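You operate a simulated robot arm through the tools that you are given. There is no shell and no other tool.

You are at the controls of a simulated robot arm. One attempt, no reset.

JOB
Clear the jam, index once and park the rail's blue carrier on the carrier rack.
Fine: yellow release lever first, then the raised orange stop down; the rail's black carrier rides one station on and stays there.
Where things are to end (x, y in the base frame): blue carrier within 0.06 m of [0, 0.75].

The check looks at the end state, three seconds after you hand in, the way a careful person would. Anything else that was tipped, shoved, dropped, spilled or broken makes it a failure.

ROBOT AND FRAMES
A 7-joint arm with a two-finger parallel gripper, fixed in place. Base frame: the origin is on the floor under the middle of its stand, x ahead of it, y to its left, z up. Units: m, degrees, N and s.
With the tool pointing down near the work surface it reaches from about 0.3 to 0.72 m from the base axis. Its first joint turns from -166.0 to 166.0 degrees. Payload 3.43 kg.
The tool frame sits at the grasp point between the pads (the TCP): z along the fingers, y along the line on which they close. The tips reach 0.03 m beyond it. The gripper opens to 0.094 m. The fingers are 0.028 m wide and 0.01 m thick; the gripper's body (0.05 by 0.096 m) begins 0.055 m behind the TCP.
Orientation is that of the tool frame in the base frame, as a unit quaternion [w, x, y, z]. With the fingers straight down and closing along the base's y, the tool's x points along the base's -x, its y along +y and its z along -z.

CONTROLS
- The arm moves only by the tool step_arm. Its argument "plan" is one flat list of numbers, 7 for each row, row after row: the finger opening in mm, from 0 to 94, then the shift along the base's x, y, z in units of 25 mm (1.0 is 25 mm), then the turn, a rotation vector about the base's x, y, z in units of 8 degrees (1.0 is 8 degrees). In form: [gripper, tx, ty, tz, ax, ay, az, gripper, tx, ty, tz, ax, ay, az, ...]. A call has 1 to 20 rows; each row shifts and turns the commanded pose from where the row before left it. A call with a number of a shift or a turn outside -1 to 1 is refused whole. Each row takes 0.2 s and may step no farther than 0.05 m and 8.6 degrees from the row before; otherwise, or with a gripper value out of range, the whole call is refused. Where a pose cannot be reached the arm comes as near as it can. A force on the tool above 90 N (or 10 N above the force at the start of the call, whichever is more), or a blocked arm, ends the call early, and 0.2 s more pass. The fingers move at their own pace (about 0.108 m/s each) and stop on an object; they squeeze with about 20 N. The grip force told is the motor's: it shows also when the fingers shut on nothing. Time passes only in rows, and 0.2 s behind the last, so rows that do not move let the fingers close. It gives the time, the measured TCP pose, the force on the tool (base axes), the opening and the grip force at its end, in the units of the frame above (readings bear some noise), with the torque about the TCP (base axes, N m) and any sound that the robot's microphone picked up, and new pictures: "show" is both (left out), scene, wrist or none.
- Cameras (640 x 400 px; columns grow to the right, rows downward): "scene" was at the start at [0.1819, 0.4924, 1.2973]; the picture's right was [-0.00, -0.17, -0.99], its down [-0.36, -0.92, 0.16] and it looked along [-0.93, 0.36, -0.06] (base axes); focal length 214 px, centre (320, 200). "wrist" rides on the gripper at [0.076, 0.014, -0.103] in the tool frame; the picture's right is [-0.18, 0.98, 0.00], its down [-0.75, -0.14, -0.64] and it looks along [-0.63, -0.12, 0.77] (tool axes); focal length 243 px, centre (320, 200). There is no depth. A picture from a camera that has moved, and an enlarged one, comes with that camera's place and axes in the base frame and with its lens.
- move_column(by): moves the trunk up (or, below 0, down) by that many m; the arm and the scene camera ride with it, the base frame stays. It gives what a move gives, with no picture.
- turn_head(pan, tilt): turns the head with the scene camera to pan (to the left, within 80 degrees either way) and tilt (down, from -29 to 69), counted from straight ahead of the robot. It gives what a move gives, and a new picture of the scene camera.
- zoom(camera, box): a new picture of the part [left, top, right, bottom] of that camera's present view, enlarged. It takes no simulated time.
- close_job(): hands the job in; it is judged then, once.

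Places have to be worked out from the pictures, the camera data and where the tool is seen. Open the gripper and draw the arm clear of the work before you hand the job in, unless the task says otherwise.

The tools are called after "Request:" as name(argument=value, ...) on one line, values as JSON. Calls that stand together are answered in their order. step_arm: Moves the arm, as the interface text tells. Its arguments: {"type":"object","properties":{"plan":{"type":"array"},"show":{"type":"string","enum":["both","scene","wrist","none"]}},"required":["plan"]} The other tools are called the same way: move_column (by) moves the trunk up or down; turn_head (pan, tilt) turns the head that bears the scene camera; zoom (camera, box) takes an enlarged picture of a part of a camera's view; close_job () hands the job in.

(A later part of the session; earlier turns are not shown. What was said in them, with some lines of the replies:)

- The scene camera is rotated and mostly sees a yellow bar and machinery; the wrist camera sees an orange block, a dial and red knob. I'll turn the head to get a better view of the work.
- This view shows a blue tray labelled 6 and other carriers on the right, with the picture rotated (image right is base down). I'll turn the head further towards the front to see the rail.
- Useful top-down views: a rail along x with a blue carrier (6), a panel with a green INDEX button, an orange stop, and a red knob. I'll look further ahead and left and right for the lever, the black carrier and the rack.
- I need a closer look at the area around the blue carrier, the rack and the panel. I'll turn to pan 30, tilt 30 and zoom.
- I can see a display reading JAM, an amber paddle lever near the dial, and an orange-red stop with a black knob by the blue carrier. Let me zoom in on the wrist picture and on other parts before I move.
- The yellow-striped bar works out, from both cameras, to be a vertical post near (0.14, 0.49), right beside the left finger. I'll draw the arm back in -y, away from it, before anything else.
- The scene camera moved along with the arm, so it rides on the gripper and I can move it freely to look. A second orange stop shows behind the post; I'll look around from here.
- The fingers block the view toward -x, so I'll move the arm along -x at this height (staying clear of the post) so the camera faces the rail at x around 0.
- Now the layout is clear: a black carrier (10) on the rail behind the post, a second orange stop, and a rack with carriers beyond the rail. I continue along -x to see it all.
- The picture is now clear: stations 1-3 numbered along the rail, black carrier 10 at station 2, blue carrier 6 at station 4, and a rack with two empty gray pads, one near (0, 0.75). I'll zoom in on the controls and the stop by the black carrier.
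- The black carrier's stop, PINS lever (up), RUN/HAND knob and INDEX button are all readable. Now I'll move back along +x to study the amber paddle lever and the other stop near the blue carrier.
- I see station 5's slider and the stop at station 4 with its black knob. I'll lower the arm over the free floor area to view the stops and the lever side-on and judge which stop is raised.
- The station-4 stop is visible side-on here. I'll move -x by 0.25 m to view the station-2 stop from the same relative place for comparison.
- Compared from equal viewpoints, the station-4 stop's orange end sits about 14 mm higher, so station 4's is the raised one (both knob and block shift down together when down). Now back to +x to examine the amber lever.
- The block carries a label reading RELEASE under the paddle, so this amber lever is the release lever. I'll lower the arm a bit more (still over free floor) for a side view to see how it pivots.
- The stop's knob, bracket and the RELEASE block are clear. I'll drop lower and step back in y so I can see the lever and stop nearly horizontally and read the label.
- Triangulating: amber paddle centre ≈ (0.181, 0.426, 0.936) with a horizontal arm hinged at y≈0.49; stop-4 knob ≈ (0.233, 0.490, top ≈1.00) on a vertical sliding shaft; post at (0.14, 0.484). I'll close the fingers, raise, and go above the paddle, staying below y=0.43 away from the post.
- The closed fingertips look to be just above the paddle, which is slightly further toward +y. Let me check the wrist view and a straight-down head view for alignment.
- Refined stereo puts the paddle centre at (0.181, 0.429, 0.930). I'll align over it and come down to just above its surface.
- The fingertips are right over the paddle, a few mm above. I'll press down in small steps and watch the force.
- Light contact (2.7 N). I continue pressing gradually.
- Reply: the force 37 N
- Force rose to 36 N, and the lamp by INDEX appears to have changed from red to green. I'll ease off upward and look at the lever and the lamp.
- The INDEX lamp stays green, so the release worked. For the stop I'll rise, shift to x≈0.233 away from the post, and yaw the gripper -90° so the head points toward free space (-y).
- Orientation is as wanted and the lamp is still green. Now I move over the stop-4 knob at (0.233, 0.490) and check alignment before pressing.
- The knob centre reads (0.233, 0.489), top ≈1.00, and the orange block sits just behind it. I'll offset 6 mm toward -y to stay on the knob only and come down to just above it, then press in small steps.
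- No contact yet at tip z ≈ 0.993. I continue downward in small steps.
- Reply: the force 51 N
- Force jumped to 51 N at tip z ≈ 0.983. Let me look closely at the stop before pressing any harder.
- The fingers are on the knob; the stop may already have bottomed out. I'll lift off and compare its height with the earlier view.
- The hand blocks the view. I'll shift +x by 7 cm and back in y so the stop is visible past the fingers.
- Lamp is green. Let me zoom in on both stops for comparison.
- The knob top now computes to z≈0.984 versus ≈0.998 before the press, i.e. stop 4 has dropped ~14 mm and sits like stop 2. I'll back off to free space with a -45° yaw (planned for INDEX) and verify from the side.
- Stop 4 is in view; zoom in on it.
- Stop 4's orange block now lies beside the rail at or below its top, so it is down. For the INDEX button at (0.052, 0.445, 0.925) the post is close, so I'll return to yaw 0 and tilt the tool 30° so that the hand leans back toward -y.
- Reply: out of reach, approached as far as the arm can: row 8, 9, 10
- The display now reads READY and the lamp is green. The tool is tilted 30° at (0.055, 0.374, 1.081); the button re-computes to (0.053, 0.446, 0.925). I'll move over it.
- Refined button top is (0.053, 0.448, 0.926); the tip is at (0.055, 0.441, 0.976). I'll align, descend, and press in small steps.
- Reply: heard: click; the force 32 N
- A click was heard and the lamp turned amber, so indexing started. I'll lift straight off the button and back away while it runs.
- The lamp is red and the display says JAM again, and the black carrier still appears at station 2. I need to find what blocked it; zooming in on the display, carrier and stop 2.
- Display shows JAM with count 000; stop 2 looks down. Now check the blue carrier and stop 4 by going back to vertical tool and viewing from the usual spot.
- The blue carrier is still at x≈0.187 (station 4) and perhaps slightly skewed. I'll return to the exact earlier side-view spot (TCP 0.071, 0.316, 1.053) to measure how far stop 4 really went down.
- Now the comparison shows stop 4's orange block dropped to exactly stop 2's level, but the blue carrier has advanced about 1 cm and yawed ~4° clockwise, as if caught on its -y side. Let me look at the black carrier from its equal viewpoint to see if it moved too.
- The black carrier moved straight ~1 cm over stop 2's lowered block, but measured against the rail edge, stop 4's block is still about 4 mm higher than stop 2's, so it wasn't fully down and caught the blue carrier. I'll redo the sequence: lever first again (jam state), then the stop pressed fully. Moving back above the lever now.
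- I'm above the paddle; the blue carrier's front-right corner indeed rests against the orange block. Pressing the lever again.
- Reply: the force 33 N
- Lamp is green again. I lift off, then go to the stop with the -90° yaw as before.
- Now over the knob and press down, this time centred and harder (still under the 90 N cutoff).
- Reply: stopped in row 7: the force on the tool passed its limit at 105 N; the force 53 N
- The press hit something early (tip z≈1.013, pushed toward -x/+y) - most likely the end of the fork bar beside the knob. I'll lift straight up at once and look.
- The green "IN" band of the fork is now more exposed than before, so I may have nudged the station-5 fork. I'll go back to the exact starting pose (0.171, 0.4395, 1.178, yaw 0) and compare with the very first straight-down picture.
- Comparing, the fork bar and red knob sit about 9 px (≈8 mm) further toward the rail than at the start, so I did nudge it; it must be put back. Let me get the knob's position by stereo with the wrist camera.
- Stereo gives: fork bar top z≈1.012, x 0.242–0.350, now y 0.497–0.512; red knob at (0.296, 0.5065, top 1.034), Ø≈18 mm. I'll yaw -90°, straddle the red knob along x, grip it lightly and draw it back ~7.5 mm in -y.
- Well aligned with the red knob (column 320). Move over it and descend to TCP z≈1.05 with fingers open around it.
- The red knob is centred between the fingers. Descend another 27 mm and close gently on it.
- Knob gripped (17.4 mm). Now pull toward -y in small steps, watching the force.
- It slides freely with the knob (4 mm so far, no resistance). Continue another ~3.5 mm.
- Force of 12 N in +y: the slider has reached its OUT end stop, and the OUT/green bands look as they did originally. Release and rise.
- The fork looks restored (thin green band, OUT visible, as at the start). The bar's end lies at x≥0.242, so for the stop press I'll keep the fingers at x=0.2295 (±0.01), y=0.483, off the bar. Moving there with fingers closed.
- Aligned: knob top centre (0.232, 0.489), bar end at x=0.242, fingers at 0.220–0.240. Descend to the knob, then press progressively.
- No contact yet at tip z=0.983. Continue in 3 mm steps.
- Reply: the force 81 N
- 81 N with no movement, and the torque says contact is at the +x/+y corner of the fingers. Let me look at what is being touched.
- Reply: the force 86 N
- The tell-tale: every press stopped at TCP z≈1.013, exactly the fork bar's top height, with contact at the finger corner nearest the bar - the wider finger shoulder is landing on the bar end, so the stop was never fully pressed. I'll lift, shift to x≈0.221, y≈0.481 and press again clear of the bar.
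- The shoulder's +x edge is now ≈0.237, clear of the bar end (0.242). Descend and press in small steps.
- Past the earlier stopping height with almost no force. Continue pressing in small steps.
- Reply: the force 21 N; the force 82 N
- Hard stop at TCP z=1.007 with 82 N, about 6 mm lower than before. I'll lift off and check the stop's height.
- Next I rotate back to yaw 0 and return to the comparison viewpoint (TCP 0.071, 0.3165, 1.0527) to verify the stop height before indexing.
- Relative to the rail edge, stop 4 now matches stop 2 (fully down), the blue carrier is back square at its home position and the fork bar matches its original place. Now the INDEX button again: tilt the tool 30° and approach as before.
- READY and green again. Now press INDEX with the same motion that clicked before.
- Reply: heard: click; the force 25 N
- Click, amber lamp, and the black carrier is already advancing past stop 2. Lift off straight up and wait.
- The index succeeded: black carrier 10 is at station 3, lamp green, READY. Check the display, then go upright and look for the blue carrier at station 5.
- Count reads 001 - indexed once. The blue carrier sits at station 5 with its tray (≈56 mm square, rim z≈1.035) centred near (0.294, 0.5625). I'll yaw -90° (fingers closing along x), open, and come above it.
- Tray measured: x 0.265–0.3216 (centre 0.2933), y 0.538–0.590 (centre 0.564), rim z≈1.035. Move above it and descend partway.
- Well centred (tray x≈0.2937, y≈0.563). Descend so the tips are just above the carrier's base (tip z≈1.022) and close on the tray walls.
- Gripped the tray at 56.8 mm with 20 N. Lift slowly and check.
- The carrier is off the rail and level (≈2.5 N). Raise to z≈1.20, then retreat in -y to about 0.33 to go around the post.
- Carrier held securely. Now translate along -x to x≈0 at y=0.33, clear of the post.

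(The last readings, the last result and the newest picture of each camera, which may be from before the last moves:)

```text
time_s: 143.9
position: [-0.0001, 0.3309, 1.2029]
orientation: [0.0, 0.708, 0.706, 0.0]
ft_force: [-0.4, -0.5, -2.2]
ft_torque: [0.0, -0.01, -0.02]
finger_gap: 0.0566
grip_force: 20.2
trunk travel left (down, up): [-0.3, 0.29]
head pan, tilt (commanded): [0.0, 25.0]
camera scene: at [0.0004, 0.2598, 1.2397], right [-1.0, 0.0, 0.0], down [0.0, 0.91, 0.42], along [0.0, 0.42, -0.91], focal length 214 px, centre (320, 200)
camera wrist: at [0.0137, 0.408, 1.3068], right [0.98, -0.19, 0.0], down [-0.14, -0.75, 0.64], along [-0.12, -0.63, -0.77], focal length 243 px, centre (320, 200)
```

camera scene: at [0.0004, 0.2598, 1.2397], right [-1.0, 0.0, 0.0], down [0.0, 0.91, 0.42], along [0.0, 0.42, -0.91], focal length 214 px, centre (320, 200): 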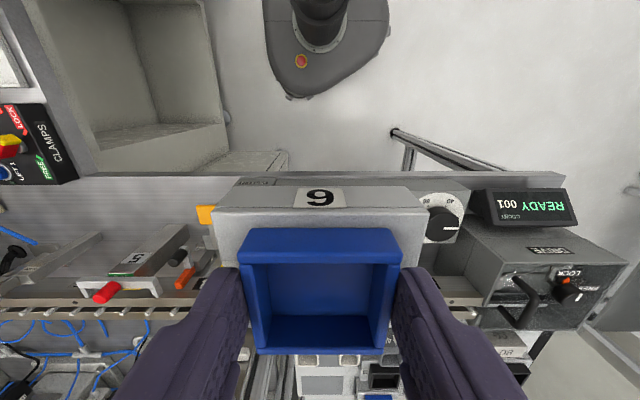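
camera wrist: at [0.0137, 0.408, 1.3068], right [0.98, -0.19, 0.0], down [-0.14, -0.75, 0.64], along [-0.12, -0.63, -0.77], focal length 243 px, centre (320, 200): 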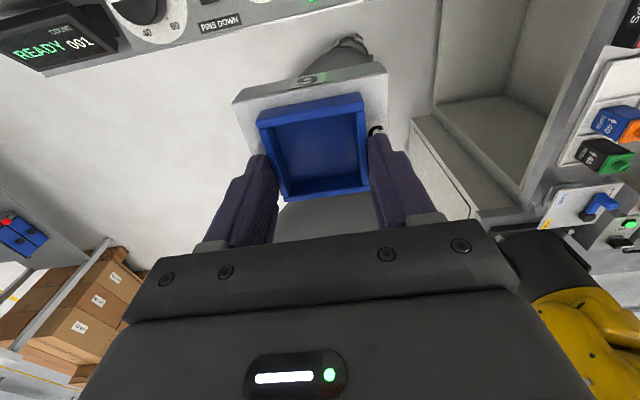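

At (0, 0.331, 1.203), display READY 001. I'll look at the rack and posts ahead by panning the head to both sides.

Request:
turn_head(pan=-45, tilt=50)

Request:
turn_head(pan=45, tilt=50)

Request:
turn_head(pan=0, tilt=60)

```text
time_s: 145.0
position: [0.0004, 0.3299, 1.2035]
orientation: [0.001, 0.707, 0.707, -0.001]
ft_force: [0.9, 0.0, -2.7]
ft_torque: [-0.01, 0.0, -0.02]
finger_gap: 0.0568
grip_force: 19.7
trunk travel left (down, up): [-0.3, 0.29]
head pan, tilt (commanded): [-45.0, 50.0]
camera scene: at [-0.0531, 0.2974, 1.2772], right [-0.71, 0.0, 0.71], down [0.54, 0.64, 0.54], along [-0.45, 0.77, -0.46], focal length 214 px, centre (320, 200)
```

scene: 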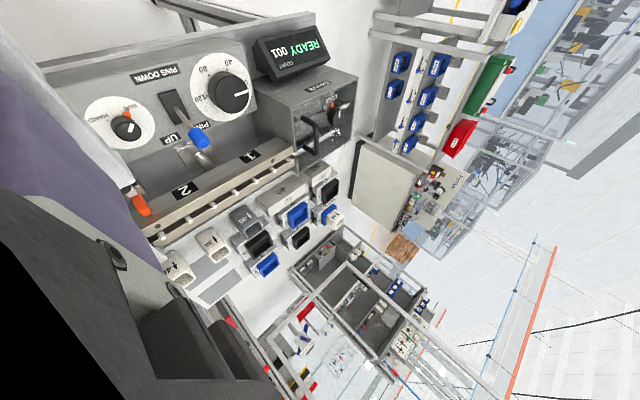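

```text
time_s: 146.7
position: [-0.0009, 0.3316, 1.202]
orientation: [0.0, 0.707, 0.708, 0.0]
ft_force: [0.8, -0.5, -3.4]
ft_torque: [-0.03, -0.01, 0.0]
finger_gap: 0.0565
grip_force: 19.9
trunk travel left (down, up): [-0.3, 0.29]
head pan, tilt (commanded): [45.0, 50.0]
camera scene: at [0.0558, 0.2974, 1.2771], right [-0.71, 0.0, -0.71], down [-0.54, 0.64, 0.54], along [0.45, 0.77, -0.46], focal length 214 px, centre (320, 200)
```

scene: 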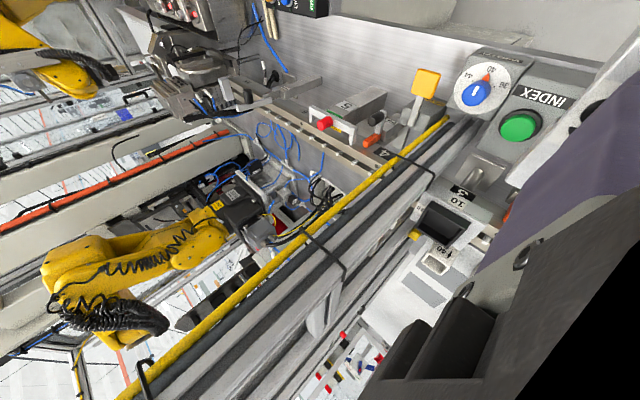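

```text
time_s: 147.8
position: [0.0009, 0.3319, 1.2037]
orientation: [0.001, 0.707, 0.707, -0.001]
ft_force: [0.1, 1.0, -3.6]
ft_torque: [-0.02, -0.02, -0.02]
finger_gap: 0.0567
grip_force: 19.9
trunk travel left (down, up): [-0.3, 0.29]
head pan, tilt (commanded): [0.0, 60.0]
camera scene: at [0.0014, 0.3099, 1.265], right [-1.0, 0.0, 0.0], down [0.0, 0.5, 0.87], along [0.0, 0.87, -0.5], focal length 214 px, centre (320, 200)
```

scene: 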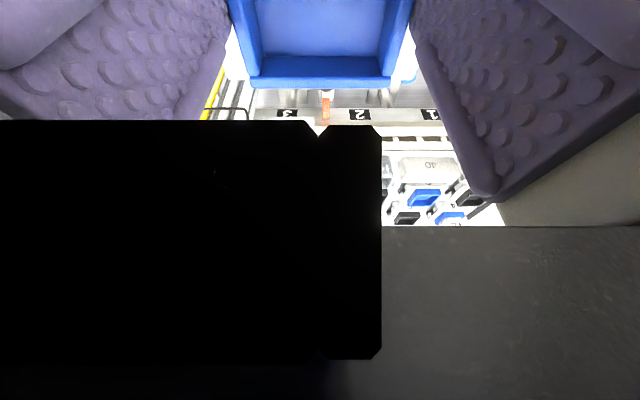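

The black carrier 10 sits at station 3 as wanted. To pin down the empty pad and board height precisely, I'll shift the held carrier to x≈-0.17 (high, clear) and look toward the rack from two positions.

Request:
step_arm(plan=[48, -1, 0.3, 0, 0, 0, 0, 48, -1, 0.3, 0, 0, 0, 0, 48, -1, 0.3, 0, 0, 0, 0, 48, -1, 0.3, 0, 0, 0, 0, 48, -1, 0.3, 0, 0, 0, 0, 48, -1, 0.3, 0, 0, 0, 0, 48, -0.8, 0.3, 0, 0, 0, 0], show="none")

Request:
turn_head(pan=40, tilt=35)

Request:
zoom(camera="scene", box=[160, 150, 480, 350])

```text
time_s: 149.4
position: [-0.1657, 0.387, 1.2008]
orientation: [0.0, 0.707, 0.707, -0.003]
ft_force: [-0.2, 0.1, -3.3]
ft_torque: [0.0, 0.0, 0.02]
finger_gap: 0.0567
grip_force: 20.0
out of reach, approached as far as the arm can: row 7
trunk travel left (down, up): [-0.3, 0.29]
head pan, tilt (commanded): [0.0, 60.0]
```

```text
time_s: 150.5
position: [-0.1657, 0.3872, 1.2005]
orientation: [0.0, 0.706, 0.708, -0.002]
ft_force: [-1.0, 0.5, -3.5]
ft_torque: [-0.01, 0.0, -0.01]
finger_gap: 0.0568
grip_force: 20.8
trunk travel left (down, up): [-0.3, 0.29]
head pan, tilt (commanded): [40.0, 35.0]
camera scene: at [-0.1075, 0.3313, 1.2628], right [-0.77, 0.0, -0.64], down [-0.37, 0.82, 0.44], along [0.52, 0.57, -0.63], focal length 214 px, centre (320, 200)
```

scene: 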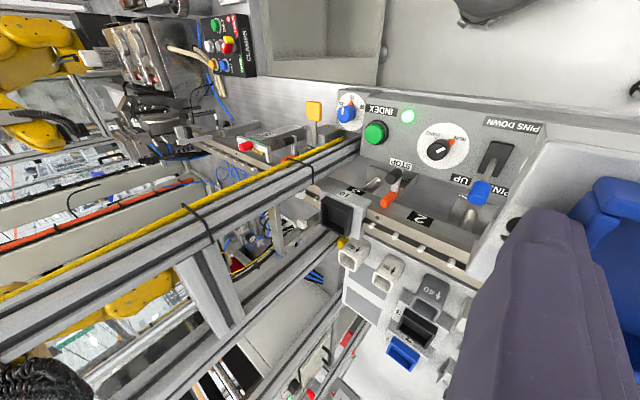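

```text
2.00 times, centred on (320, 250) of scene
camera zoom: at [-0.1075, 0.3313, 1.2628], right [-0.77, 0.0, -0.64], down [-0.37, 0.82, 0.44], along [0.52, 0.57, -0.63], focal length 429 px, centre (320, 100)
```

zoom: 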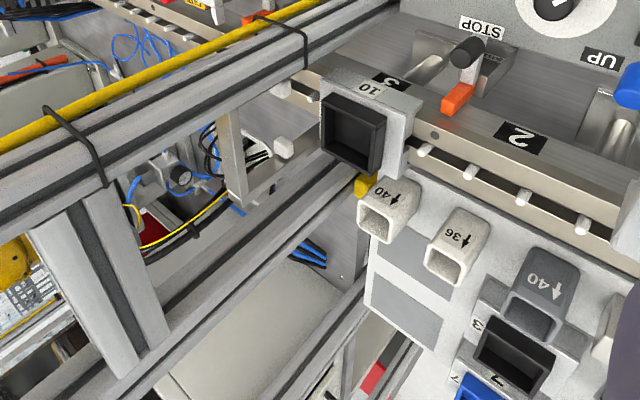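

I can see both empty pads behind the "↑40" and "↑36" boxes. Zoom in for exact corners.

Request:
zoom(camera="scene", box=[320, 230, 440, 330])

```text
4.00 times, centred on (380, 280) of scene
camera zoom: at [-0.1075, 0.3313, 1.2628], right [-0.77, 0.0, -0.64], down [-0.37, 0.82, 0.44], along [0.52, 0.57, -0.63], focal length 858 px, centre (80, -120)
```

zoom: 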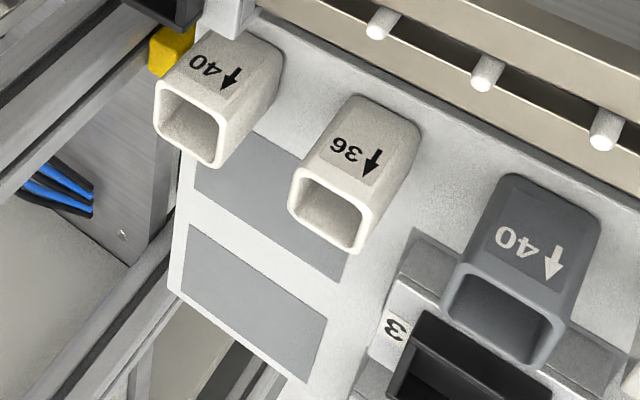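

The board, boxes and pads are clearly visible; depth is still uncertain, so I'll move 11 cm in +y at this height and take a second view for a good baseline.

Request:
step_arm(plan=[48, 0, 0.9, 0, 0, 0, 0, 48, 0, 0.9, 0, 0, 0, 0, 48, 0, 0.9, 0, 0, 0, 0, 48, 0, 0.9, 0, 0, 0, 0, 48, 0, 0.9, 0, 0, 0, 0], show="scene")

Request:
zoom(camera="scene", box=[280, 180, 440, 300])

```text
time_s: 151.7
position: [-0.1654, 0.4997, 1.2018]
orientation: [0.001, 0.708, 0.706, -0.001]
ft_force: [-0.1, 0.3, -3.6]
ft_torque: [-0.02, 0.0, 0.01]
finger_gap: 0.0566
grip_force: 20.2
trunk travel left (down, up): [-0.3, 0.29]
head pan, tilt (commanded): [40.0, 35.0]
camera scene: at [-0.108, 0.444, 1.2636], right [-0.77, 0.0, -0.64], down [-0.37, 0.82, 0.44], along [0.53, 0.57, -0.63], focal length 214 px, centre (320, 200)
```

scene: 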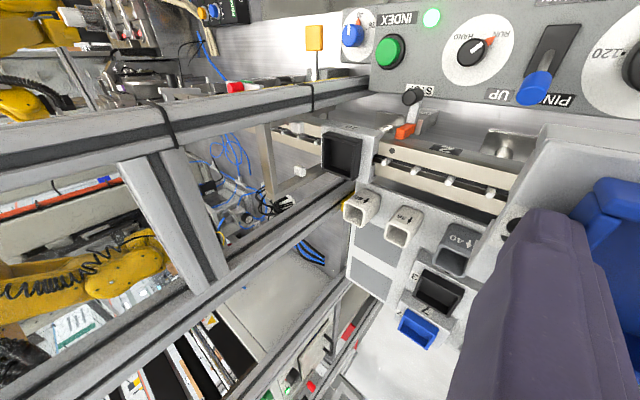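

```text
3.33 times, centred on (360, 240) of scene
camera zoom: at [-0.108, 0.444, 1.2636], right [-0.77, 0.0, -0.64], down [-0.37, 0.82, 0.44], along [0.53, 0.57, -0.63], focal length 715 px, centre (187, 67)
```

zoom: 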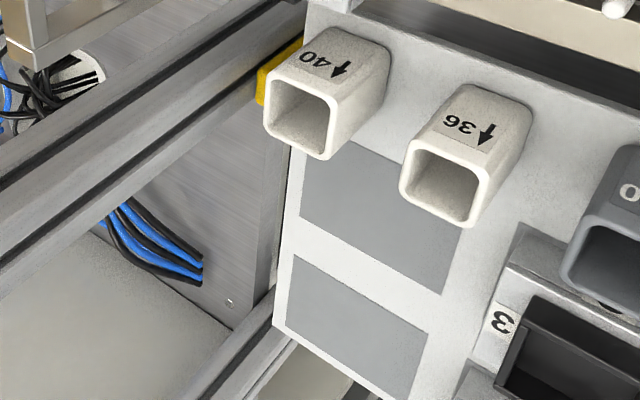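

Triangulation with the longer baseline gives board z≈0.971, near-pad x −0.05…+0.045, y 0.712–0.787, i.e. its centre is (0, 0.75) - the target; the boxes' back faces are at y≈0.678. Now move to x=0 and extend in +y at height to test reach.

Request:
step_arm(plan=[48, 0.95, 0, 0, 0, 0, 0, 48, 0.95, 0, 0, 0, 0, 0, 48, 0.95, 0, 0, 0, 0, 0, 48, 0.95, 0, 0, 0, 0, 0, 48, 0.95, 0, 0, 0, 0, 0, 48, 0.95, 0, 0, 0, 0, 0, 48, 0.92, 0, 0, 0, 0, 0], show="none")

Request:
step_arm(plan=[48, 0, 0.9, 0, 0, 0, 0, 48, 0, 0.9, 0, 0, 0, 0, 48, 0, 0.9, 0, 0, 0, 0, 48, 0, 0.9, 0, 0, 0, 0, 48, 0, 0.9, 0, 0, 0, 0, 48, 0, 0.9, 0, 0, 0, 0], show="both")

```text
time_s: 153.3
position: [0.0003, 0.4995, 1.2008]
orientation: [0.001, 0.707, 0.707, -0.001]
ft_force: [0.7, 0.3, -3.3]
ft_torque: [0.01, 0.01, -0.02]
finger_gap: 0.0566
grip_force: 19.9
trunk travel left (down, up): [-0.3, 0.29]
head pan, tilt (commanded): [40.0, 35.0]
```

```text
time_s: 154.7
position: [-0.0018, 0.6356, 1.2013]
orientation: [0.001, 0.707, 0.707, -0.002]
ft_force: [0.7, -0.2, -3.2]
ft_torque: [-0.04, -0.01, 0.0]
finger_gap: 0.0568
grip_force: 19.6
trunk travel left (down, up): [-0.3, 0.29]
head pan, tilt (commanded): [40.0, 35.0]
camera scene: at [0.0573, 0.5796, 1.2627], right [-0.77, 0.0, -0.64], down [-0.37, 0.82, 0.44], along [0.53, 0.57, -0.63], focal length 214 px, centre (320, 200)
camera wrist: at [0.0139, 0.7122, 1.3049], right [0.98, -0.19, 0.0], down [-0.14, -0.75, 0.64], along [-0.12, -0.63, -0.76], focal length 243 px, centre (320, 200)
```

scene: 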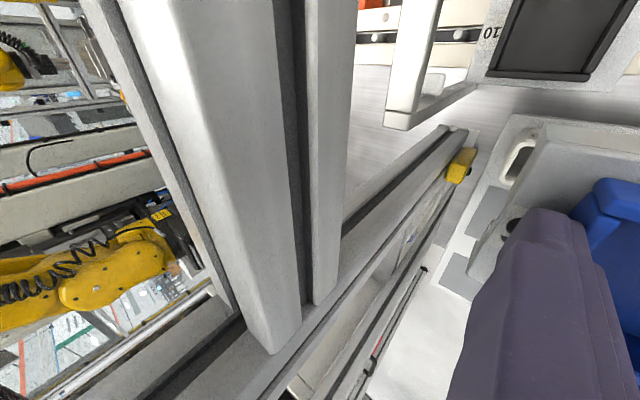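
wrist: 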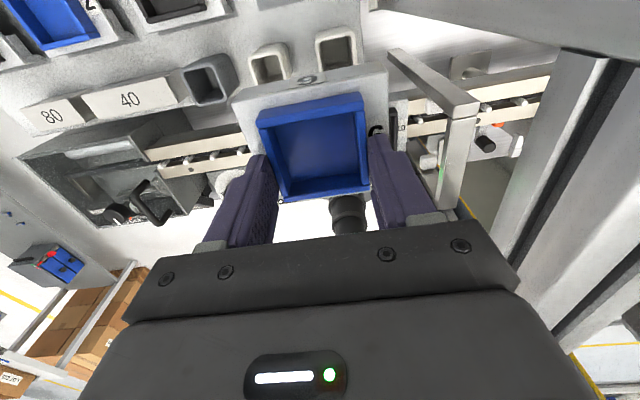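

Clear so far; a horizontal cross-beam runs at x≥0.095, which my hand (|x|<0.05) avoids. Continue extending to y≈0.75.

Request:
step_arm(plan=[48, 0.05, 0.9, 0, 0, 0, 0, 48, 0, 0.9, 0, 0, 0, 0, 48, 0, 0.9, 0, 0, 0, 0, 48, 0, 0.9, 0, 0, 0, 0, 48, 0, 0.9, 0, 0, 0, 0], show="both")

```text
time_s: 155.9
position: [-0.0002, 0.6905, 1.201]
orientation: [0.001, 0.707, 0.707, -0.001]
ft_force: [-0.7, 0.8, -2.6]
ft_torque: [0.01, 0.0, -0.01]
finger_gap: 0.0567
grip_force: 19.8
out of reach, approached as far as the arm can: row 3, 4, 5
trunk travel left (down, up): [-0.3, 0.29]
head pan, tilt (commanded): [40.0, 35.0]
camera scene: at [0.0574, 0.6346, 1.2625], right [-0.77, 0.0, -0.64], down [-0.37, 0.82, 0.44], along [0.53, 0.57, -0.63], focal length 214 px, centre (320, 200)
camera wrist: at [0.0137, 0.767, 1.3048], right [0.98, -0.18, 0.0], down [-0.14, -0.75, 0.64], along [-0.12, -0.63, -0.77], focal length 243 px, centre (320, 200)
```

scene: 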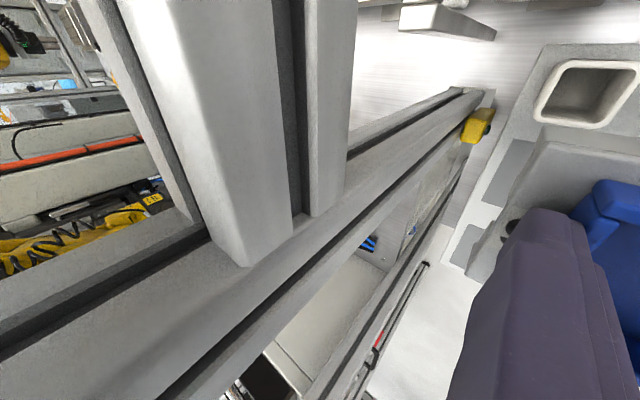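
wrist: 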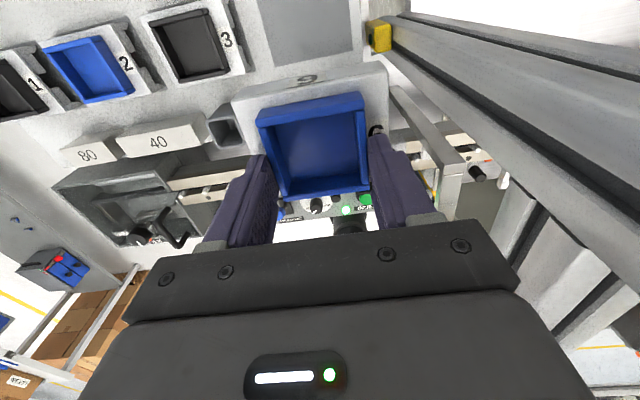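

At z=1.2 the arm tops out at y≈0.69; reach should grow lower down. I'll lower to TCP z≈1.105 (carrier bottom ≈1.047, above the ~1.02 box tops) and extend further.

Request:
step_arm(plan=[48, 0, 0, -0.95, 0, 0, 0, 48, 0, 0, -0.95, 0, 0, 0, 48, 0, 0, -0.95, 0, 0, 0, 48, 0, 0, -0.95, 0, 0, 0, 48, 0, 0.8, 0, 0, 0, 0, 48, 0, 0.8, 0, 0, 0, 0, 48, 0, 0.8, 0, 0, 0, 0], show="both")

```text
time_s: 157.5
position: [-0.0007, 0.6992, 1.107]
orientation: [0.002, 0.707, 0.708, 0.0]
ft_force: [0.1, 0.0, -2.1]
ft_torque: [-0.03, 0.0, 0.0]
finger_gap: 0.0568
grip_force: 19.8
out of reach, approached as far as the arm can: row 5, 6, 7
trunk travel left (down, up): [-0.3, 0.29]
head pan, tilt (commanded): [40.0, 35.0]
camera scene: at [0.0568, 0.6434, 1.1675], right [-0.77, 0.0, -0.64], down [-0.37, 0.82, 0.44], along [0.53, 0.57, -0.63], focal length 214 px, centre (320, 200)
camera wrist: at [0.0133, 0.7759, 1.2099], right [0.98, -0.18, 0.0], down [-0.14, -0.75, 0.64], along [-0.12, -0.63, -0.77], focal length 243 px, centre (320, 200)
```

scene: 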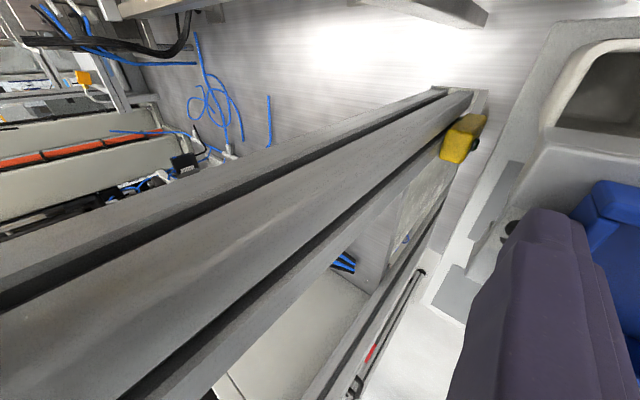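
wrist: 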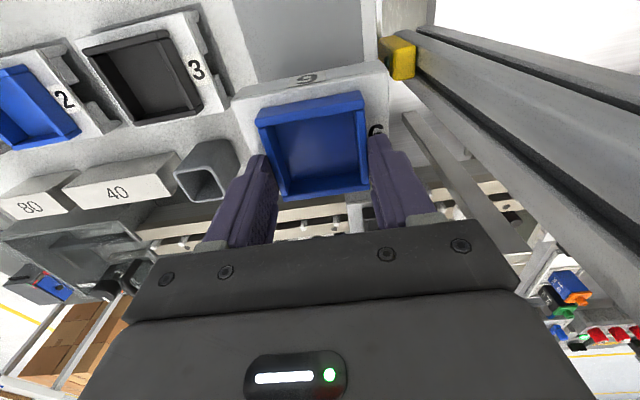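

Vertical reach tops out at y≈0.70, but the pad needs y≈0.75. Tilting the tool outward about x (the finger closing axis) gains reach, and the carrier can pivot flat between the pads when set down. I'll raise 2 cm, tilt 11°, and extend.

Request:
step_arm(plan=[48, 0, 0, 0.8, 0.4, 0, 0, 48, 0, 0, 0, 0.5, 0, 0, 48, 0, 0, 0, 0.5, 0, 0, 48, 0, 0.6, 0, 0, 0, 0, 48, 0, 0.6, 0, 0, 0, 0], show="both")

```text
time_s: 158.7
position: [-0.0015, 0.7301, 1.1275]
orientation: [-0.068, 0.705, 0.703, 0.067]
ft_force: [1.0, -0.6, -2.7]
ft_torque: [-0.07, 0.0, 0.0]
finger_gap: 0.0567
grip_force: 19.6
trunk travel left (down, up): [-0.3, 0.29]
head pan, tilt (commanded): [40.0, 35.0]
camera scene: at [0.0562, 0.6631, 1.1769], right [-0.77, 0.12, -0.63], down [-0.37, 0.72, 0.59], along [0.53, 0.68, -0.51], focal length 214 px, centre (320, 200)
camera wrist: at [0.0127, 0.7854, 1.2439], right [0.98, -0.18, -0.04], down [-0.14, -0.86, 0.48], along [-0.12, -0.47, -0.87], focal length 243 px, centre (320, 200)
```

scene: 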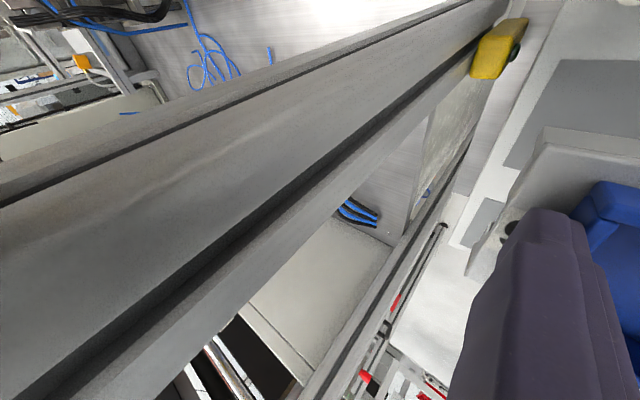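
wrist: 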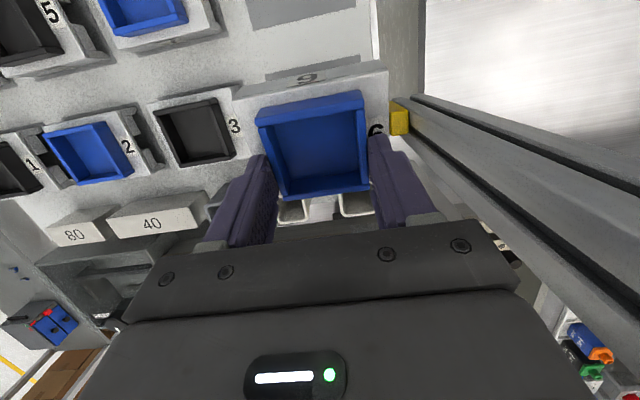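

Tilted 11°, now at y=0.730 without hitting the limit. Extend to y≈0.75.

Request:
step_arm(plan=[48, 0.06, 0.4, 0, 0, 0, 0, 48, 0, 0.4, 0, 0, 0, 0], show="wrist")

```text
time_s: 159.3
position: [-0.0001, 0.7395, 1.1284]
orientation: [-0.068, 0.704, 0.703, 0.068]
ft_force: [0.0, 0.1, -2.6]
ft_torque: [-0.02, 0.01, 0.0]
finger_gap: 0.0566
grip_force: 19.5
out of reach, approached as far as the arm can: row 2
trunk travel left (down, up): [-0.3, 0.29]
head pan, tilt (commanded): [40.0, 35.0]
camera wrist: at [0.0137, 0.7945, 1.2441], right [0.98, -0.18, -0.04], down [-0.14, -0.86, 0.48], along [-0.12, -0.47, -0.87], focal length 243 px, centre (320, 200)
```

wrist: 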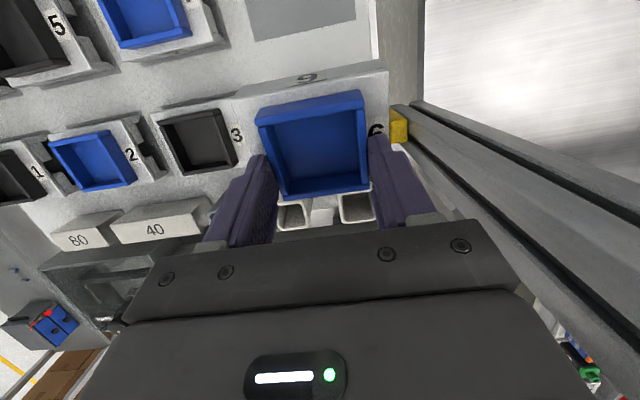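

Reached y≈0.74 (max at this tilt); after flattening the carrier centre will be ≈0.744, leaving ~27 mm to the boxes and ~30 mm to carrier 3. Lower toward the board, first to just above contact.

Request:
step_arm(plan=[48, 0, 0, -0.8, 0, 0, 0, 48, 0, 0, -0.8, 0, 0, 0, 48, 0, 0, -0.8, 0, 0, 0, 48, 0, 0, -0.6, 0, 0, 0], show="both")

```text
time_s: 160.3
position: [-0.0003, 0.7393, 1.052]
orientation: [-0.069, 0.704, 0.704, 0.068]
ft_force: [-1.1, 0.6, -2.5]
ft_torque: [-0.03, -0.01, 0.03]
finger_gap: 0.0568
grip_force: 20.1
trunk travel left (down, up): [-0.3, 0.29]
head pan, tilt (commanded): [40.0, 35.0]
camera scene: at [0.0571, 0.6722, 1.1007], right [-0.77, 0.12, -0.63], down [-0.37, 0.72, 0.59], along [0.53, 0.68, -0.51], focal length 214 px, centre (320, 200)
camera wrist: at [0.0136, 0.7945, 1.1677], right [0.98, -0.18, -0.04], down [-0.14, -0.86, 0.48], along [-0.12, -0.47, -0.87], focal length 243 px, centre (320, 200)
```

scene: 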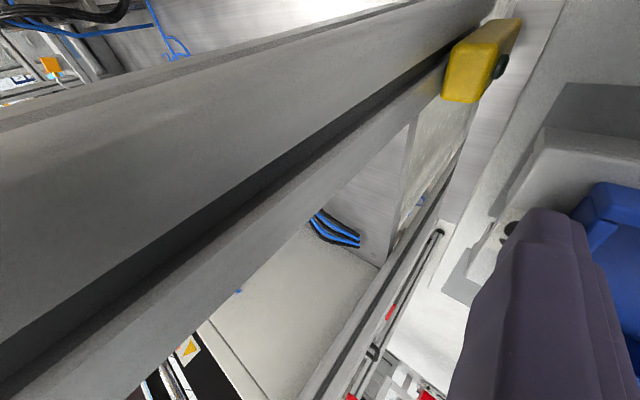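
wrist: 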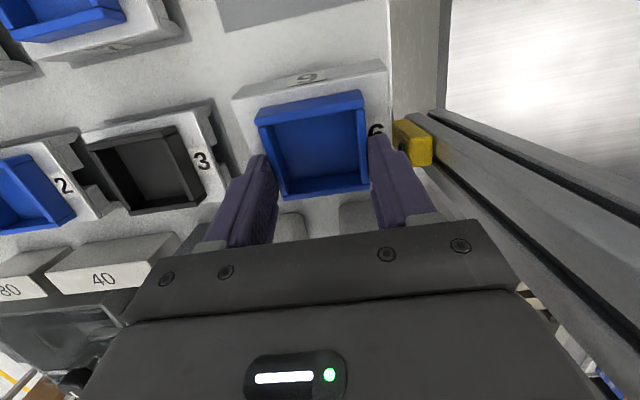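

The carrier is descending cleanly beside carrier 3. Continue in 4 mm steps until contact.

Request:
step_arm(plan=[48, 0, 0, -0.16, 0, 0, 0, 48, 0, 0, -0.16, 0, 0, 0, 48, 0, 0, -0.16, 0, 0, 0, 48, 0, 0, -0.12, 0, 0, 0], show="wrist")

```text
time_s: 161.3
position: [-0.0008, 0.7391, 1.0395]
orientation: [-0.069, 0.704, 0.704, 0.069]
ft_force: [-0.7, 0.5, 6.1]
ft_torque: [-0.15, -0.03, -0.04]
finger_gap: 0.0568
grip_force: 20.4
trunk travel left (down, up): [-0.3, 0.29]
head pan, tilt (commanded): [40.0, 35.0]
camera wrist: at [0.0137, 0.794, 1.1555], right [0.98, -0.18, -0.04], down [-0.14, -0.86, 0.48], along [-0.12, -0.47, -0.87], focal length 243 px, centre (320, 200)
```

wrist: 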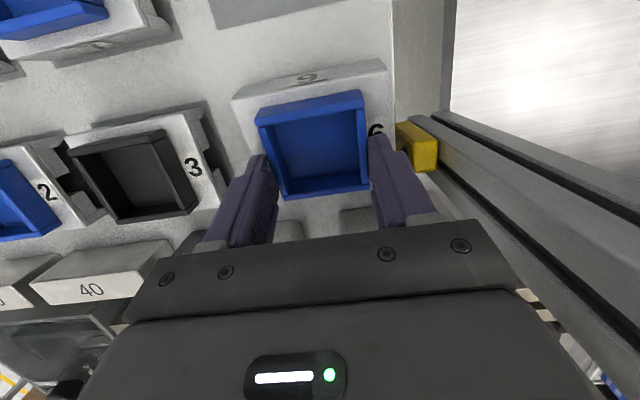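

Contact: 8–9 N with torque showing the -y bottom edge touching the board at z≈0.975. I keep lowering slightly so the carrier pivots flat between the pads.

Request:
step_arm(plan=[48, 0, 0, -0.1, 0, 0, 0, 48, 0, 0, -0.1, 0, 0, 0], show="wrist")

```text
time_s: 161.9
position: [-0.0007, 0.7388, 1.032]
orientation: [-0.069, 0.703, 0.704, 0.07]
ft_force: [-0.8, 2.7, 11.6]
ft_torque: [-0.09, -0.04, -0.01]
finger_gap: 0.0569
grip_force: 19.7
trunk travel left (down, up): [-0.3, 0.29]
head pan, tilt (commanded): [40.0, 35.0]
camera wrist: at [0.0138, 0.7937, 1.1497], right [0.98, -0.18, -0.04], down [-0.14, -0.86, 0.48], along [-0.12, -0.47, -0.87], focal length 243 px, centre (320, 200)
```

wrist: 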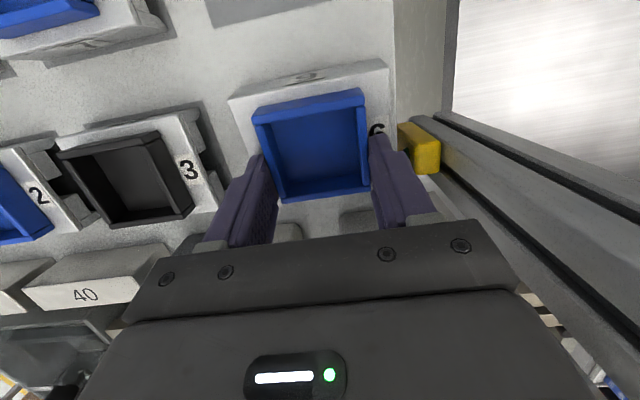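

It is pivoting (the tray has turned between the pads). Continue a few more mm until it seats flat.

Request:
step_arm(plan=[48, 0, 0, -0.1, 0, 0, 0, 48, 0, 0, -0.08, 0, 0, 0], show="wrist")

```text
time_s: 162.5
position: [-0.0006, 0.738, 1.033]
orientation: [-0.072, 0.703, 0.704, 0.072]
ft_force: [0.7, 8.5, 37.9]
ft_torque: [-0.18, -0.12, -0.08]
finger_gap: 0.0568
grip_force: 19.8
trunk travel left (down, up): [-0.3, 0.29]
head pan, tilt (commanded): [40.0, 35.0]
camera wrist: at [0.0138, 0.7926, 1.1493], right [0.98, -0.18, -0.04], down [-0.14, -0.87, 0.48], along [-0.12, -0.46, -0.88], focal length 243 px, centre (320, 200)
```

wrist: 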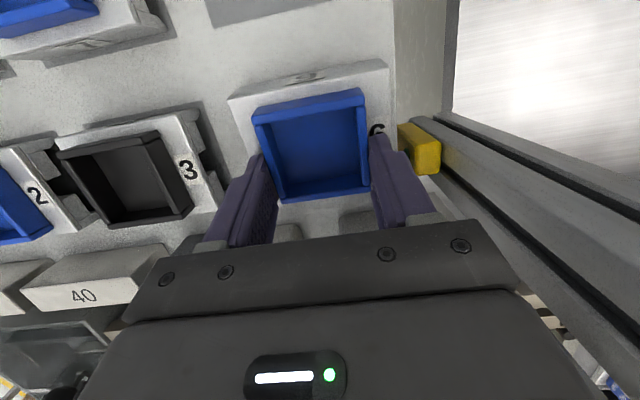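

Force rose to 38 N without further pivoting - the carrier slid up in the grip until the tips met its base. It stands on its -y edge, tilted ~11° over the pad; I'll relax the push and open the fingers gradually so it settles flat the last few mm.

Request:
step_arm(plan=[48, 0, 0, 0.2, 0, 0, 0, 57, 0, 0, 0, 0, 0, 0, 58, 0, 0, 0, 0, 0, 0, 59, 0, 0, 0, 0, 0, 0, 60, 0, 0, 0, 0, 0, 0], show="both")

```text
time_s: 163.7
position: [0.0009, 0.7396, 1.0332]
orientation: [-0.068, 0.704, 0.704, 0.069]
ft_force: [-0.2, 0.4, 0.4]
ft_torque: [0.01, 0.03, 0.0]
finger_gap: 0.0599
grip_force: 0.0
trunk travel left (down, up): [-0.3, 0.29]
head pan, tilt (commanded): [40.0, 35.0]
camera scene: at [0.0574, 0.6722, 1.0819], right [-0.77, 0.12, -0.63], down [-0.37, 0.72, 0.59], along [0.53, 0.68, -0.51], focal length 214 px, centre (320, 200)
camera wrist: at [0.0138, 0.7946, 1.1488], right [0.98, -0.18, -0.04], down [-0.14, -0.86, 0.49], along [-0.12, -0.47, -0.87], focal length 243 px, centre (320, 200)
```

scene: 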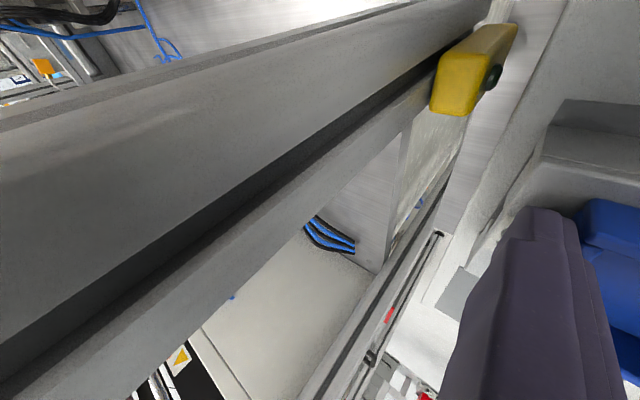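
wrist: 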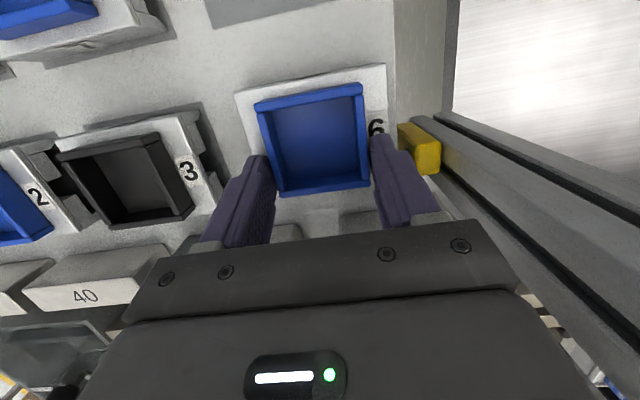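

The carrier has dropped flat, aligned with its neighbours, and forces are zero. Open wider and withdraw straight up.

Request:
step_arm(plan=[66, 0, 0, 0, 0, 0, 0, 74, 0, 0, 0, 0, 0, 0, 74, 0, 0, 0.3, 0, 0, 0, 74, 0, 0, 0.6, 0, 0, 0, 74, 0, 0, 0.9, 0, 0, 0, 74, 0, 0, 0.9, 0, 0, 0], show="both")

```text
time_s: 165.1
position: [-0.0004, 0.7396, 1.1009]
orientation: [-0.069, 0.703, 0.704, 0.069]
ft_force: [0.0, 0.5, 0.1]
ft_torque: [-0.01, -0.01, 0.0]
finger_gap: 0.0742
grip_force: 0.0
trunk travel left (down, up): [-0.3, 0.29]
head pan, tilt (commanded): [40.0, 35.0]
camera scene: at [0.0574, 0.6723, 1.1506], right [-0.77, 0.12, -0.63], down [-0.37, 0.72, 0.59], along [0.53, 0.68, -0.51], focal length 214 px, centre (320, 200)
camera wrist: at [0.0139, 0.7946, 1.2176], right [0.98, -0.18, -0.04], down [-0.14, -0.86, 0.48], along [-0.12, -0.47, -0.87], focal length 243 px, centre (320, 200)
```

scene: 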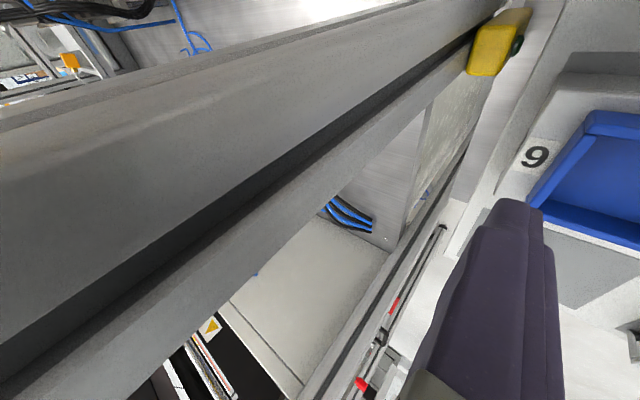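
wrist: 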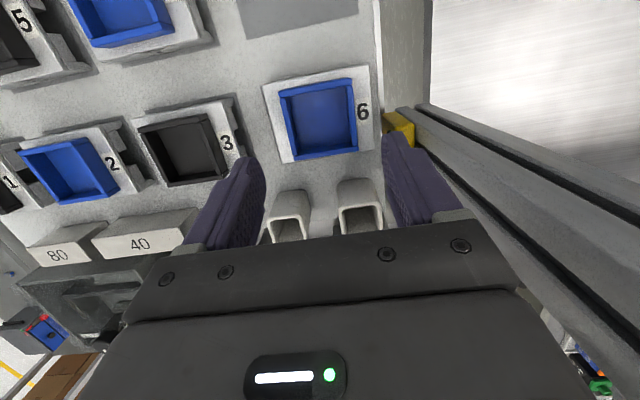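

Carrier 6 sits flat on the near pad, centre ≈ (0.00, 0.755). Now rise and retreat in -y while returning the tool to vertical.

Request:
step_arm(plan=[74, 0, 0, 0.9, 0, 0, 0, 74, 0, 0, 0.9, 0, 0, 0, 74, 0, 0, 0.9, 0, 0, 0, 74, 0, -0.9, 0.6, 0, 0, 0, 74, 0, -0.9, 0.3, -0.4, 0, 0, 74, 0, -0.9, 0, -0.5, 0, 0, 74, 0, -0.9, 0, -0.5, 0, 0, 74, 0, -0.9, 0, 0, 0, 0, 74, 0, -0.9, 0, 0, 0, 0, 74, 0, -0.9, 0, 0, 0, 0, 74, 0, -0.9, 0, 0, 0, 0, 74, 0, -0.9, 0, 0, 0, 0], show="scene")

```text
time_s: 167.7
position: [-0.0011, 0.5361, 1.1919]
orientation: [0.001, 0.707, 0.707, -0.001]
ft_force: [-0.5, -0.3, -0.6]
ft_torque: [0.03, -0.05, 0.02]
finger_gap: 0.0739
grip_force: 0.1
trunk travel left (down, up): [-0.3, 0.29]
head pan, tilt (commanded): [40.0, 35.0]
camera scene: at [0.0562, 0.4793, 1.2519], right [-0.77, 0.0, -0.64], down [-0.37, 0.82, 0.44], along [0.53, 0.57, -0.63], focal length 214 px, centre (320, 200)
```

scene: 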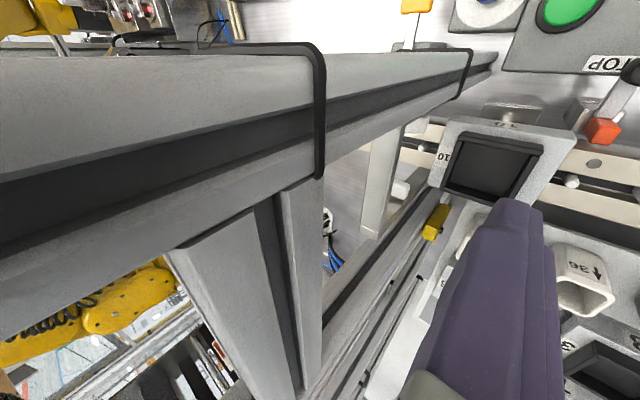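

Continue retreating to y≈0.34, then move to x≈-0.16 to inspect the rack from the earlier viewpoint.

Request:
step_arm(plan=[74, 0, -0.9, 0, 0, 0, 0, 74, 0, -0.9, 0, 0, 0, 0, 74, 0, -0.9, 0, 0, 0, 0, 74, 0, -0.9, 0, 0, 0, 0, 74, 0, -0.9, 0, 0, 0, 0, 74, 0, -0.9, 0, 0, 0, 0, 74, -1, 0, 0, 0, 0, 0, 74, -1, 0, 0, 0, 0, 0, 74, -1, 0, 0, 0, 0, 0, 74, -1, 0, 0, 0, 0, 0, 74, -1, 0, 0, 0, 0, 0], show="scene")

Request:
zoom(camera="scene", box=[240, 150, 480, 330])

```text
time_s: 170.1
position: [-0.1272, 0.4013, 1.1911]
orientation: [0.0, 0.708, 0.707, -0.002]
ft_force: [0.8, 0.3, -0.4]
ft_torque: [0.03, 0.01, 0.0]
finger_gap: 0.0739
grip_force: 0.1
trunk travel left (down, up): [-0.3, 0.29]
head pan, tilt (commanded): [40.0, 35.0]
camera scene: at [-0.0695, 0.3461, 1.2513], right [-0.77, 0.0, -0.64], down [-0.37, 0.82, 0.44], along [0.53, 0.57, -0.63], focal length 214 px, centre (320, 200)
```

scene: 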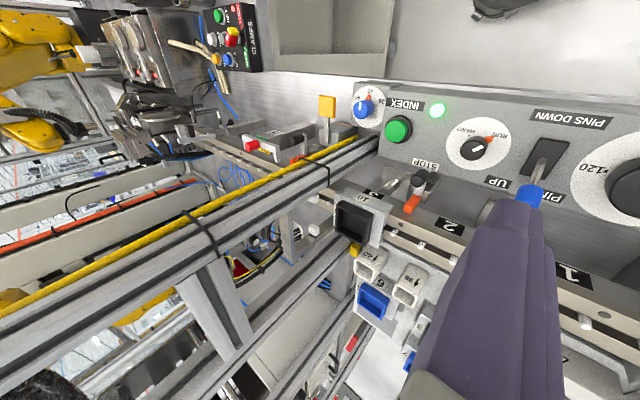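

```text
2.22 times, centred on (360, 240) of scene
camera zoom: at [-0.0695, 0.3461, 1.2513], right [-0.77, 0.0, -0.64], down [-0.37, 0.82, 0.44], along [0.53, 0.57, -0.63], focal length 477 px, centre (231, 111)
```

zoom: 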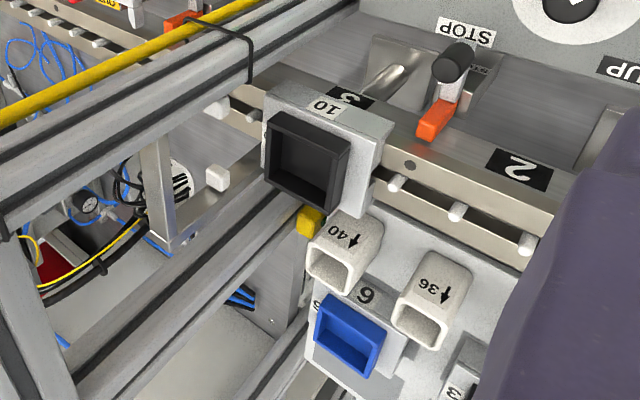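

Blue carrier 6 is parked on the pad behind the boxes, black carrier 10 at station 3, boxes undisturbed. Zoom in for a closer check.

Request:
zoom(camera="scene", box=[330, 230, 440, 330])

Request:
zoom(camera="scene", box=[220, 90, 380, 190])

```text
4.00 times, centred on (385, 280) of scene
camera zoom: at [-0.0695, 0.3461, 1.2513], right [-0.77, 0.0, -0.64], down [-0.37, 0.82, 0.44], along [0.53, 0.57, -0.63], focal length 858 px, centre (60, -120)
```

zoom: 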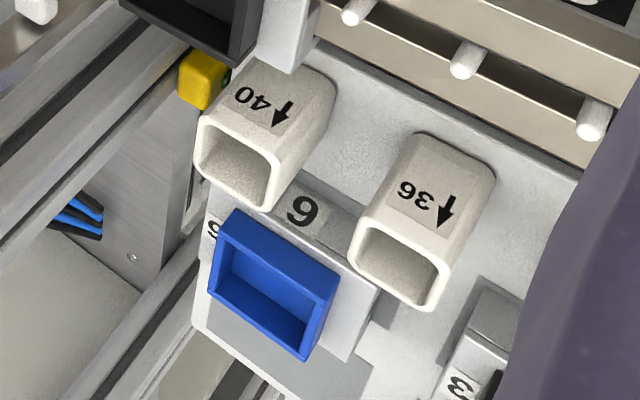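

```text
4.00 times, centred on (300, 140) of scene
camera zoom: at [-0.0695, 0.3461, 1.2513], right [-0.77, 0.0, -0.64], down [-0.37, 0.82, 0.44], along [0.53, 0.57, -0.63], focal length 858 px, centre (400, 440)
```

zoom: 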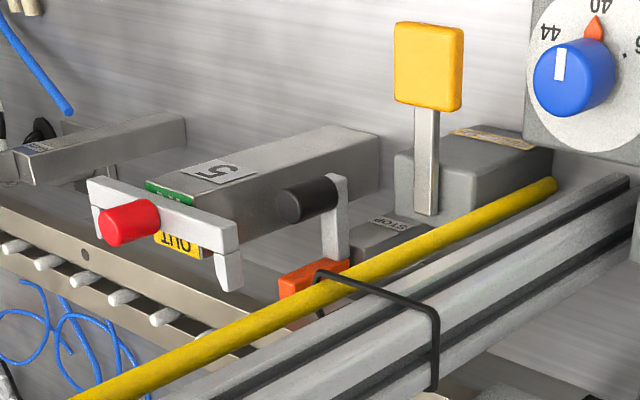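

All looks right. I'll now return to the starting pose (yaw 0) and compare the straight-down view with the very first one to make sure nothing else (fork, knobs) is displaced.

Request:
step_arm(plan=[94, 0.5, -0.8, 0, 0, 0, 0, 94, 0.5, -0.8, 0, 0, 0, 0, 94, 0.5, -0.8, 0, 0, 0, 0, 94, 0.9, 0, 0, 0, 0, 1, 94, 0.9, 0, 0, 0, 0, 1, 94, 0.9, 0, 0, 0, 0, 1, 94, 0.9, 0, 0, 0, 0, 1, 94, 0.9, 0, 0, 0, 0, 1, 94, 0.9, 0, 0, 0, 0, 1, 94, 0.9, 0, 0, 0, 0, 1, 94, 0.9, 0, 0, 0, 0, 1, 94, 0.9, 0, 0, 0, 0, 1, 94, 0.9, 0, 0, 0, 0, 1, 94, 0.9, 0, 0, 0, 0, 1, 94, 0.5, 0, -0.5, 0, 0, 0.25], show="none")

Request:
turn_head(pan=0, tilt=0)

```text
time_s: 173.3
position: [0.1721, 0.3422, 1.1782]
orientation: [0.001, 0.0, 1.0, 0.0]
ft_force: [0.4, -0.1, 0.3]
ft_torque: [-0.01, 0.0, 0.01]
finger_gap: 0.094
grip_force: 0.1
trunk travel left (down, up): [-0.3, 0.29]
head pan, tilt (commanded): [40.0, 35.0]
```

```text
time_s: 174.3
position: [0.1713, 0.3419, 1.1796]
orientation: [0.001, 0.001, 1.0, 0.0]
ft_force: [0.2, 0.0, 0.3]
ft_torque: [0.01, 0.01, -0.01]
finger_gap: 0.0939
grip_force: 0.2
trunk travel left (down, up): [-0.3, 0.29]
head pan, tilt (commanded): [0.0, 0.0]
camera scene: at [0.2828, 0.3401, 1.2169], right [0.0, -1.0, 0.0], down [-1.0, 0.0, 0.0], along [0.0, 0.0, -1.0], focal length 214 px, centre (320, 200)
```

scene: 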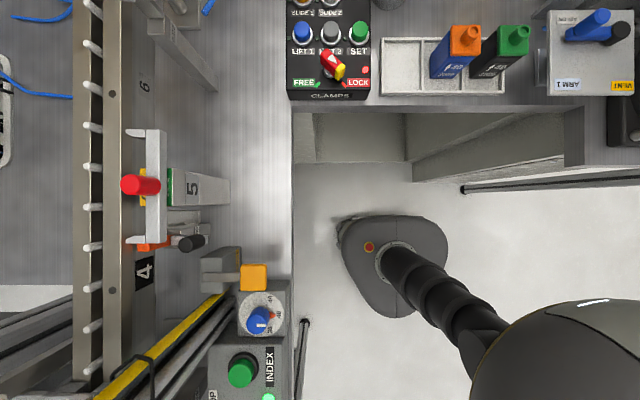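

This pose matches my 12.9 s viewpoint (pan 40, tilt 0); take the same picture for comparison.

Request:
turn_head(pan=40, tilt=0)

Request:
zoom(camera="scene", box=[300, 120, 520, 380])

```text
time_s: 175.4
position: [0.1713, 0.3418, 1.1781]
orientation: [0.001, 0.0, 1.0, 0.0]
ft_force: [0.0, 0.8, 0.6]
ft_torque: [0.02, -0.02, -0.05]
finger_gap: 0.094
grip_force: 0.1
trunk travel left (down, up): [-0.3, 0.29]
head pan, tilt (commanded): [40.0, 0.0]
camera scene: at [0.2829, 0.3978, 1.2379], right [0.0, -0.77, -0.64], down [-1.0, 0.0, 0.0], along [0.0, 0.64, -0.77], focal length 214 px, centre (320, 200)
```

scene: 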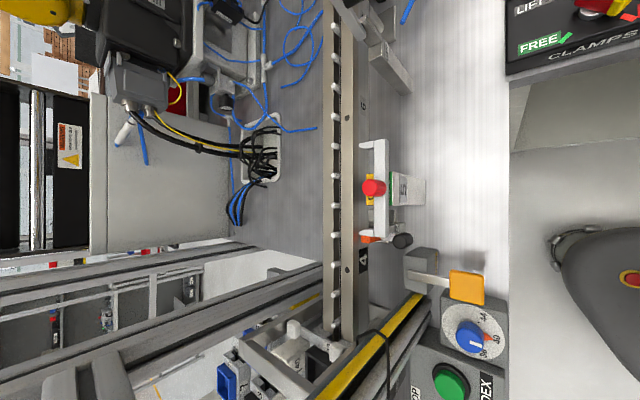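

```text
1.54 times, centred on (410, 250) of scene
camera zoom: at [0.2829, 0.3978, 1.2379], right [0.0, -0.77, -0.64], down [-1.0, 0.0, 0.0], along [0.0, 0.64, -0.77], focal length 330 px, centre (182, 123)
```

zoom: 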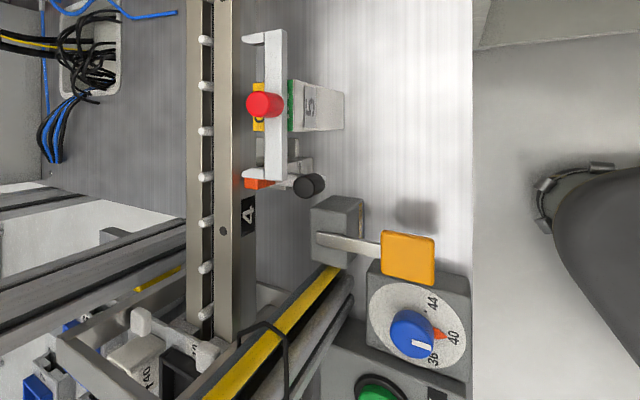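

The view matches the original: fork and red knob are back in place, stop 4 is down, dials unchanged, display READY 001, black carrier at station 3, blue carrier on the rack pad. The gripper is open and clear of the work, so I hand in the job.

Request:
close_job()

```text
The job is handed in.
```

The job is handed in: the jam is cleared, the rail indexed once, and the blue carrier is parked on the carrier rack. The display reads READY with a count of 001, and the lamp is green.

- **Blue carrier (6):** it sits flat on the empty rack pad at about (0.00, 0.75), judged from the pictures and well inside the 0.06 m limit.
- **Black carrier (10):** it rode from station 2 to station 3 and stayed there.
- **Release lever and stop:** I pressed the yellow lever first, then the raised orange stop at station 4, which is now fully down.

Some things did not go cleanly:

- **First index attempt jammed:** the stop was about 4 mm short of fully down because my fingers were landing on the station 5 fork bar beside it. I pressed the lever again, pushed the stop all the way down and indexed. The failed attempt did not add to the count.
- **Fork bar nudged:** a misplaced press of about 105 N pushed the station 5 fork bar roughly 7 mm inward. A later press put about 86 N on its end. I drew it back to its OUT end stop, and it now matches its original place in the pictures.
- **Setting down the blue carrier:** the pad was beyond reach with the tool vertical, so I set the carrier down tilted about 11° and let it settle flat from one edge.

The gripper is open and clear of the work, and nothing else looked moved in the final pictures.
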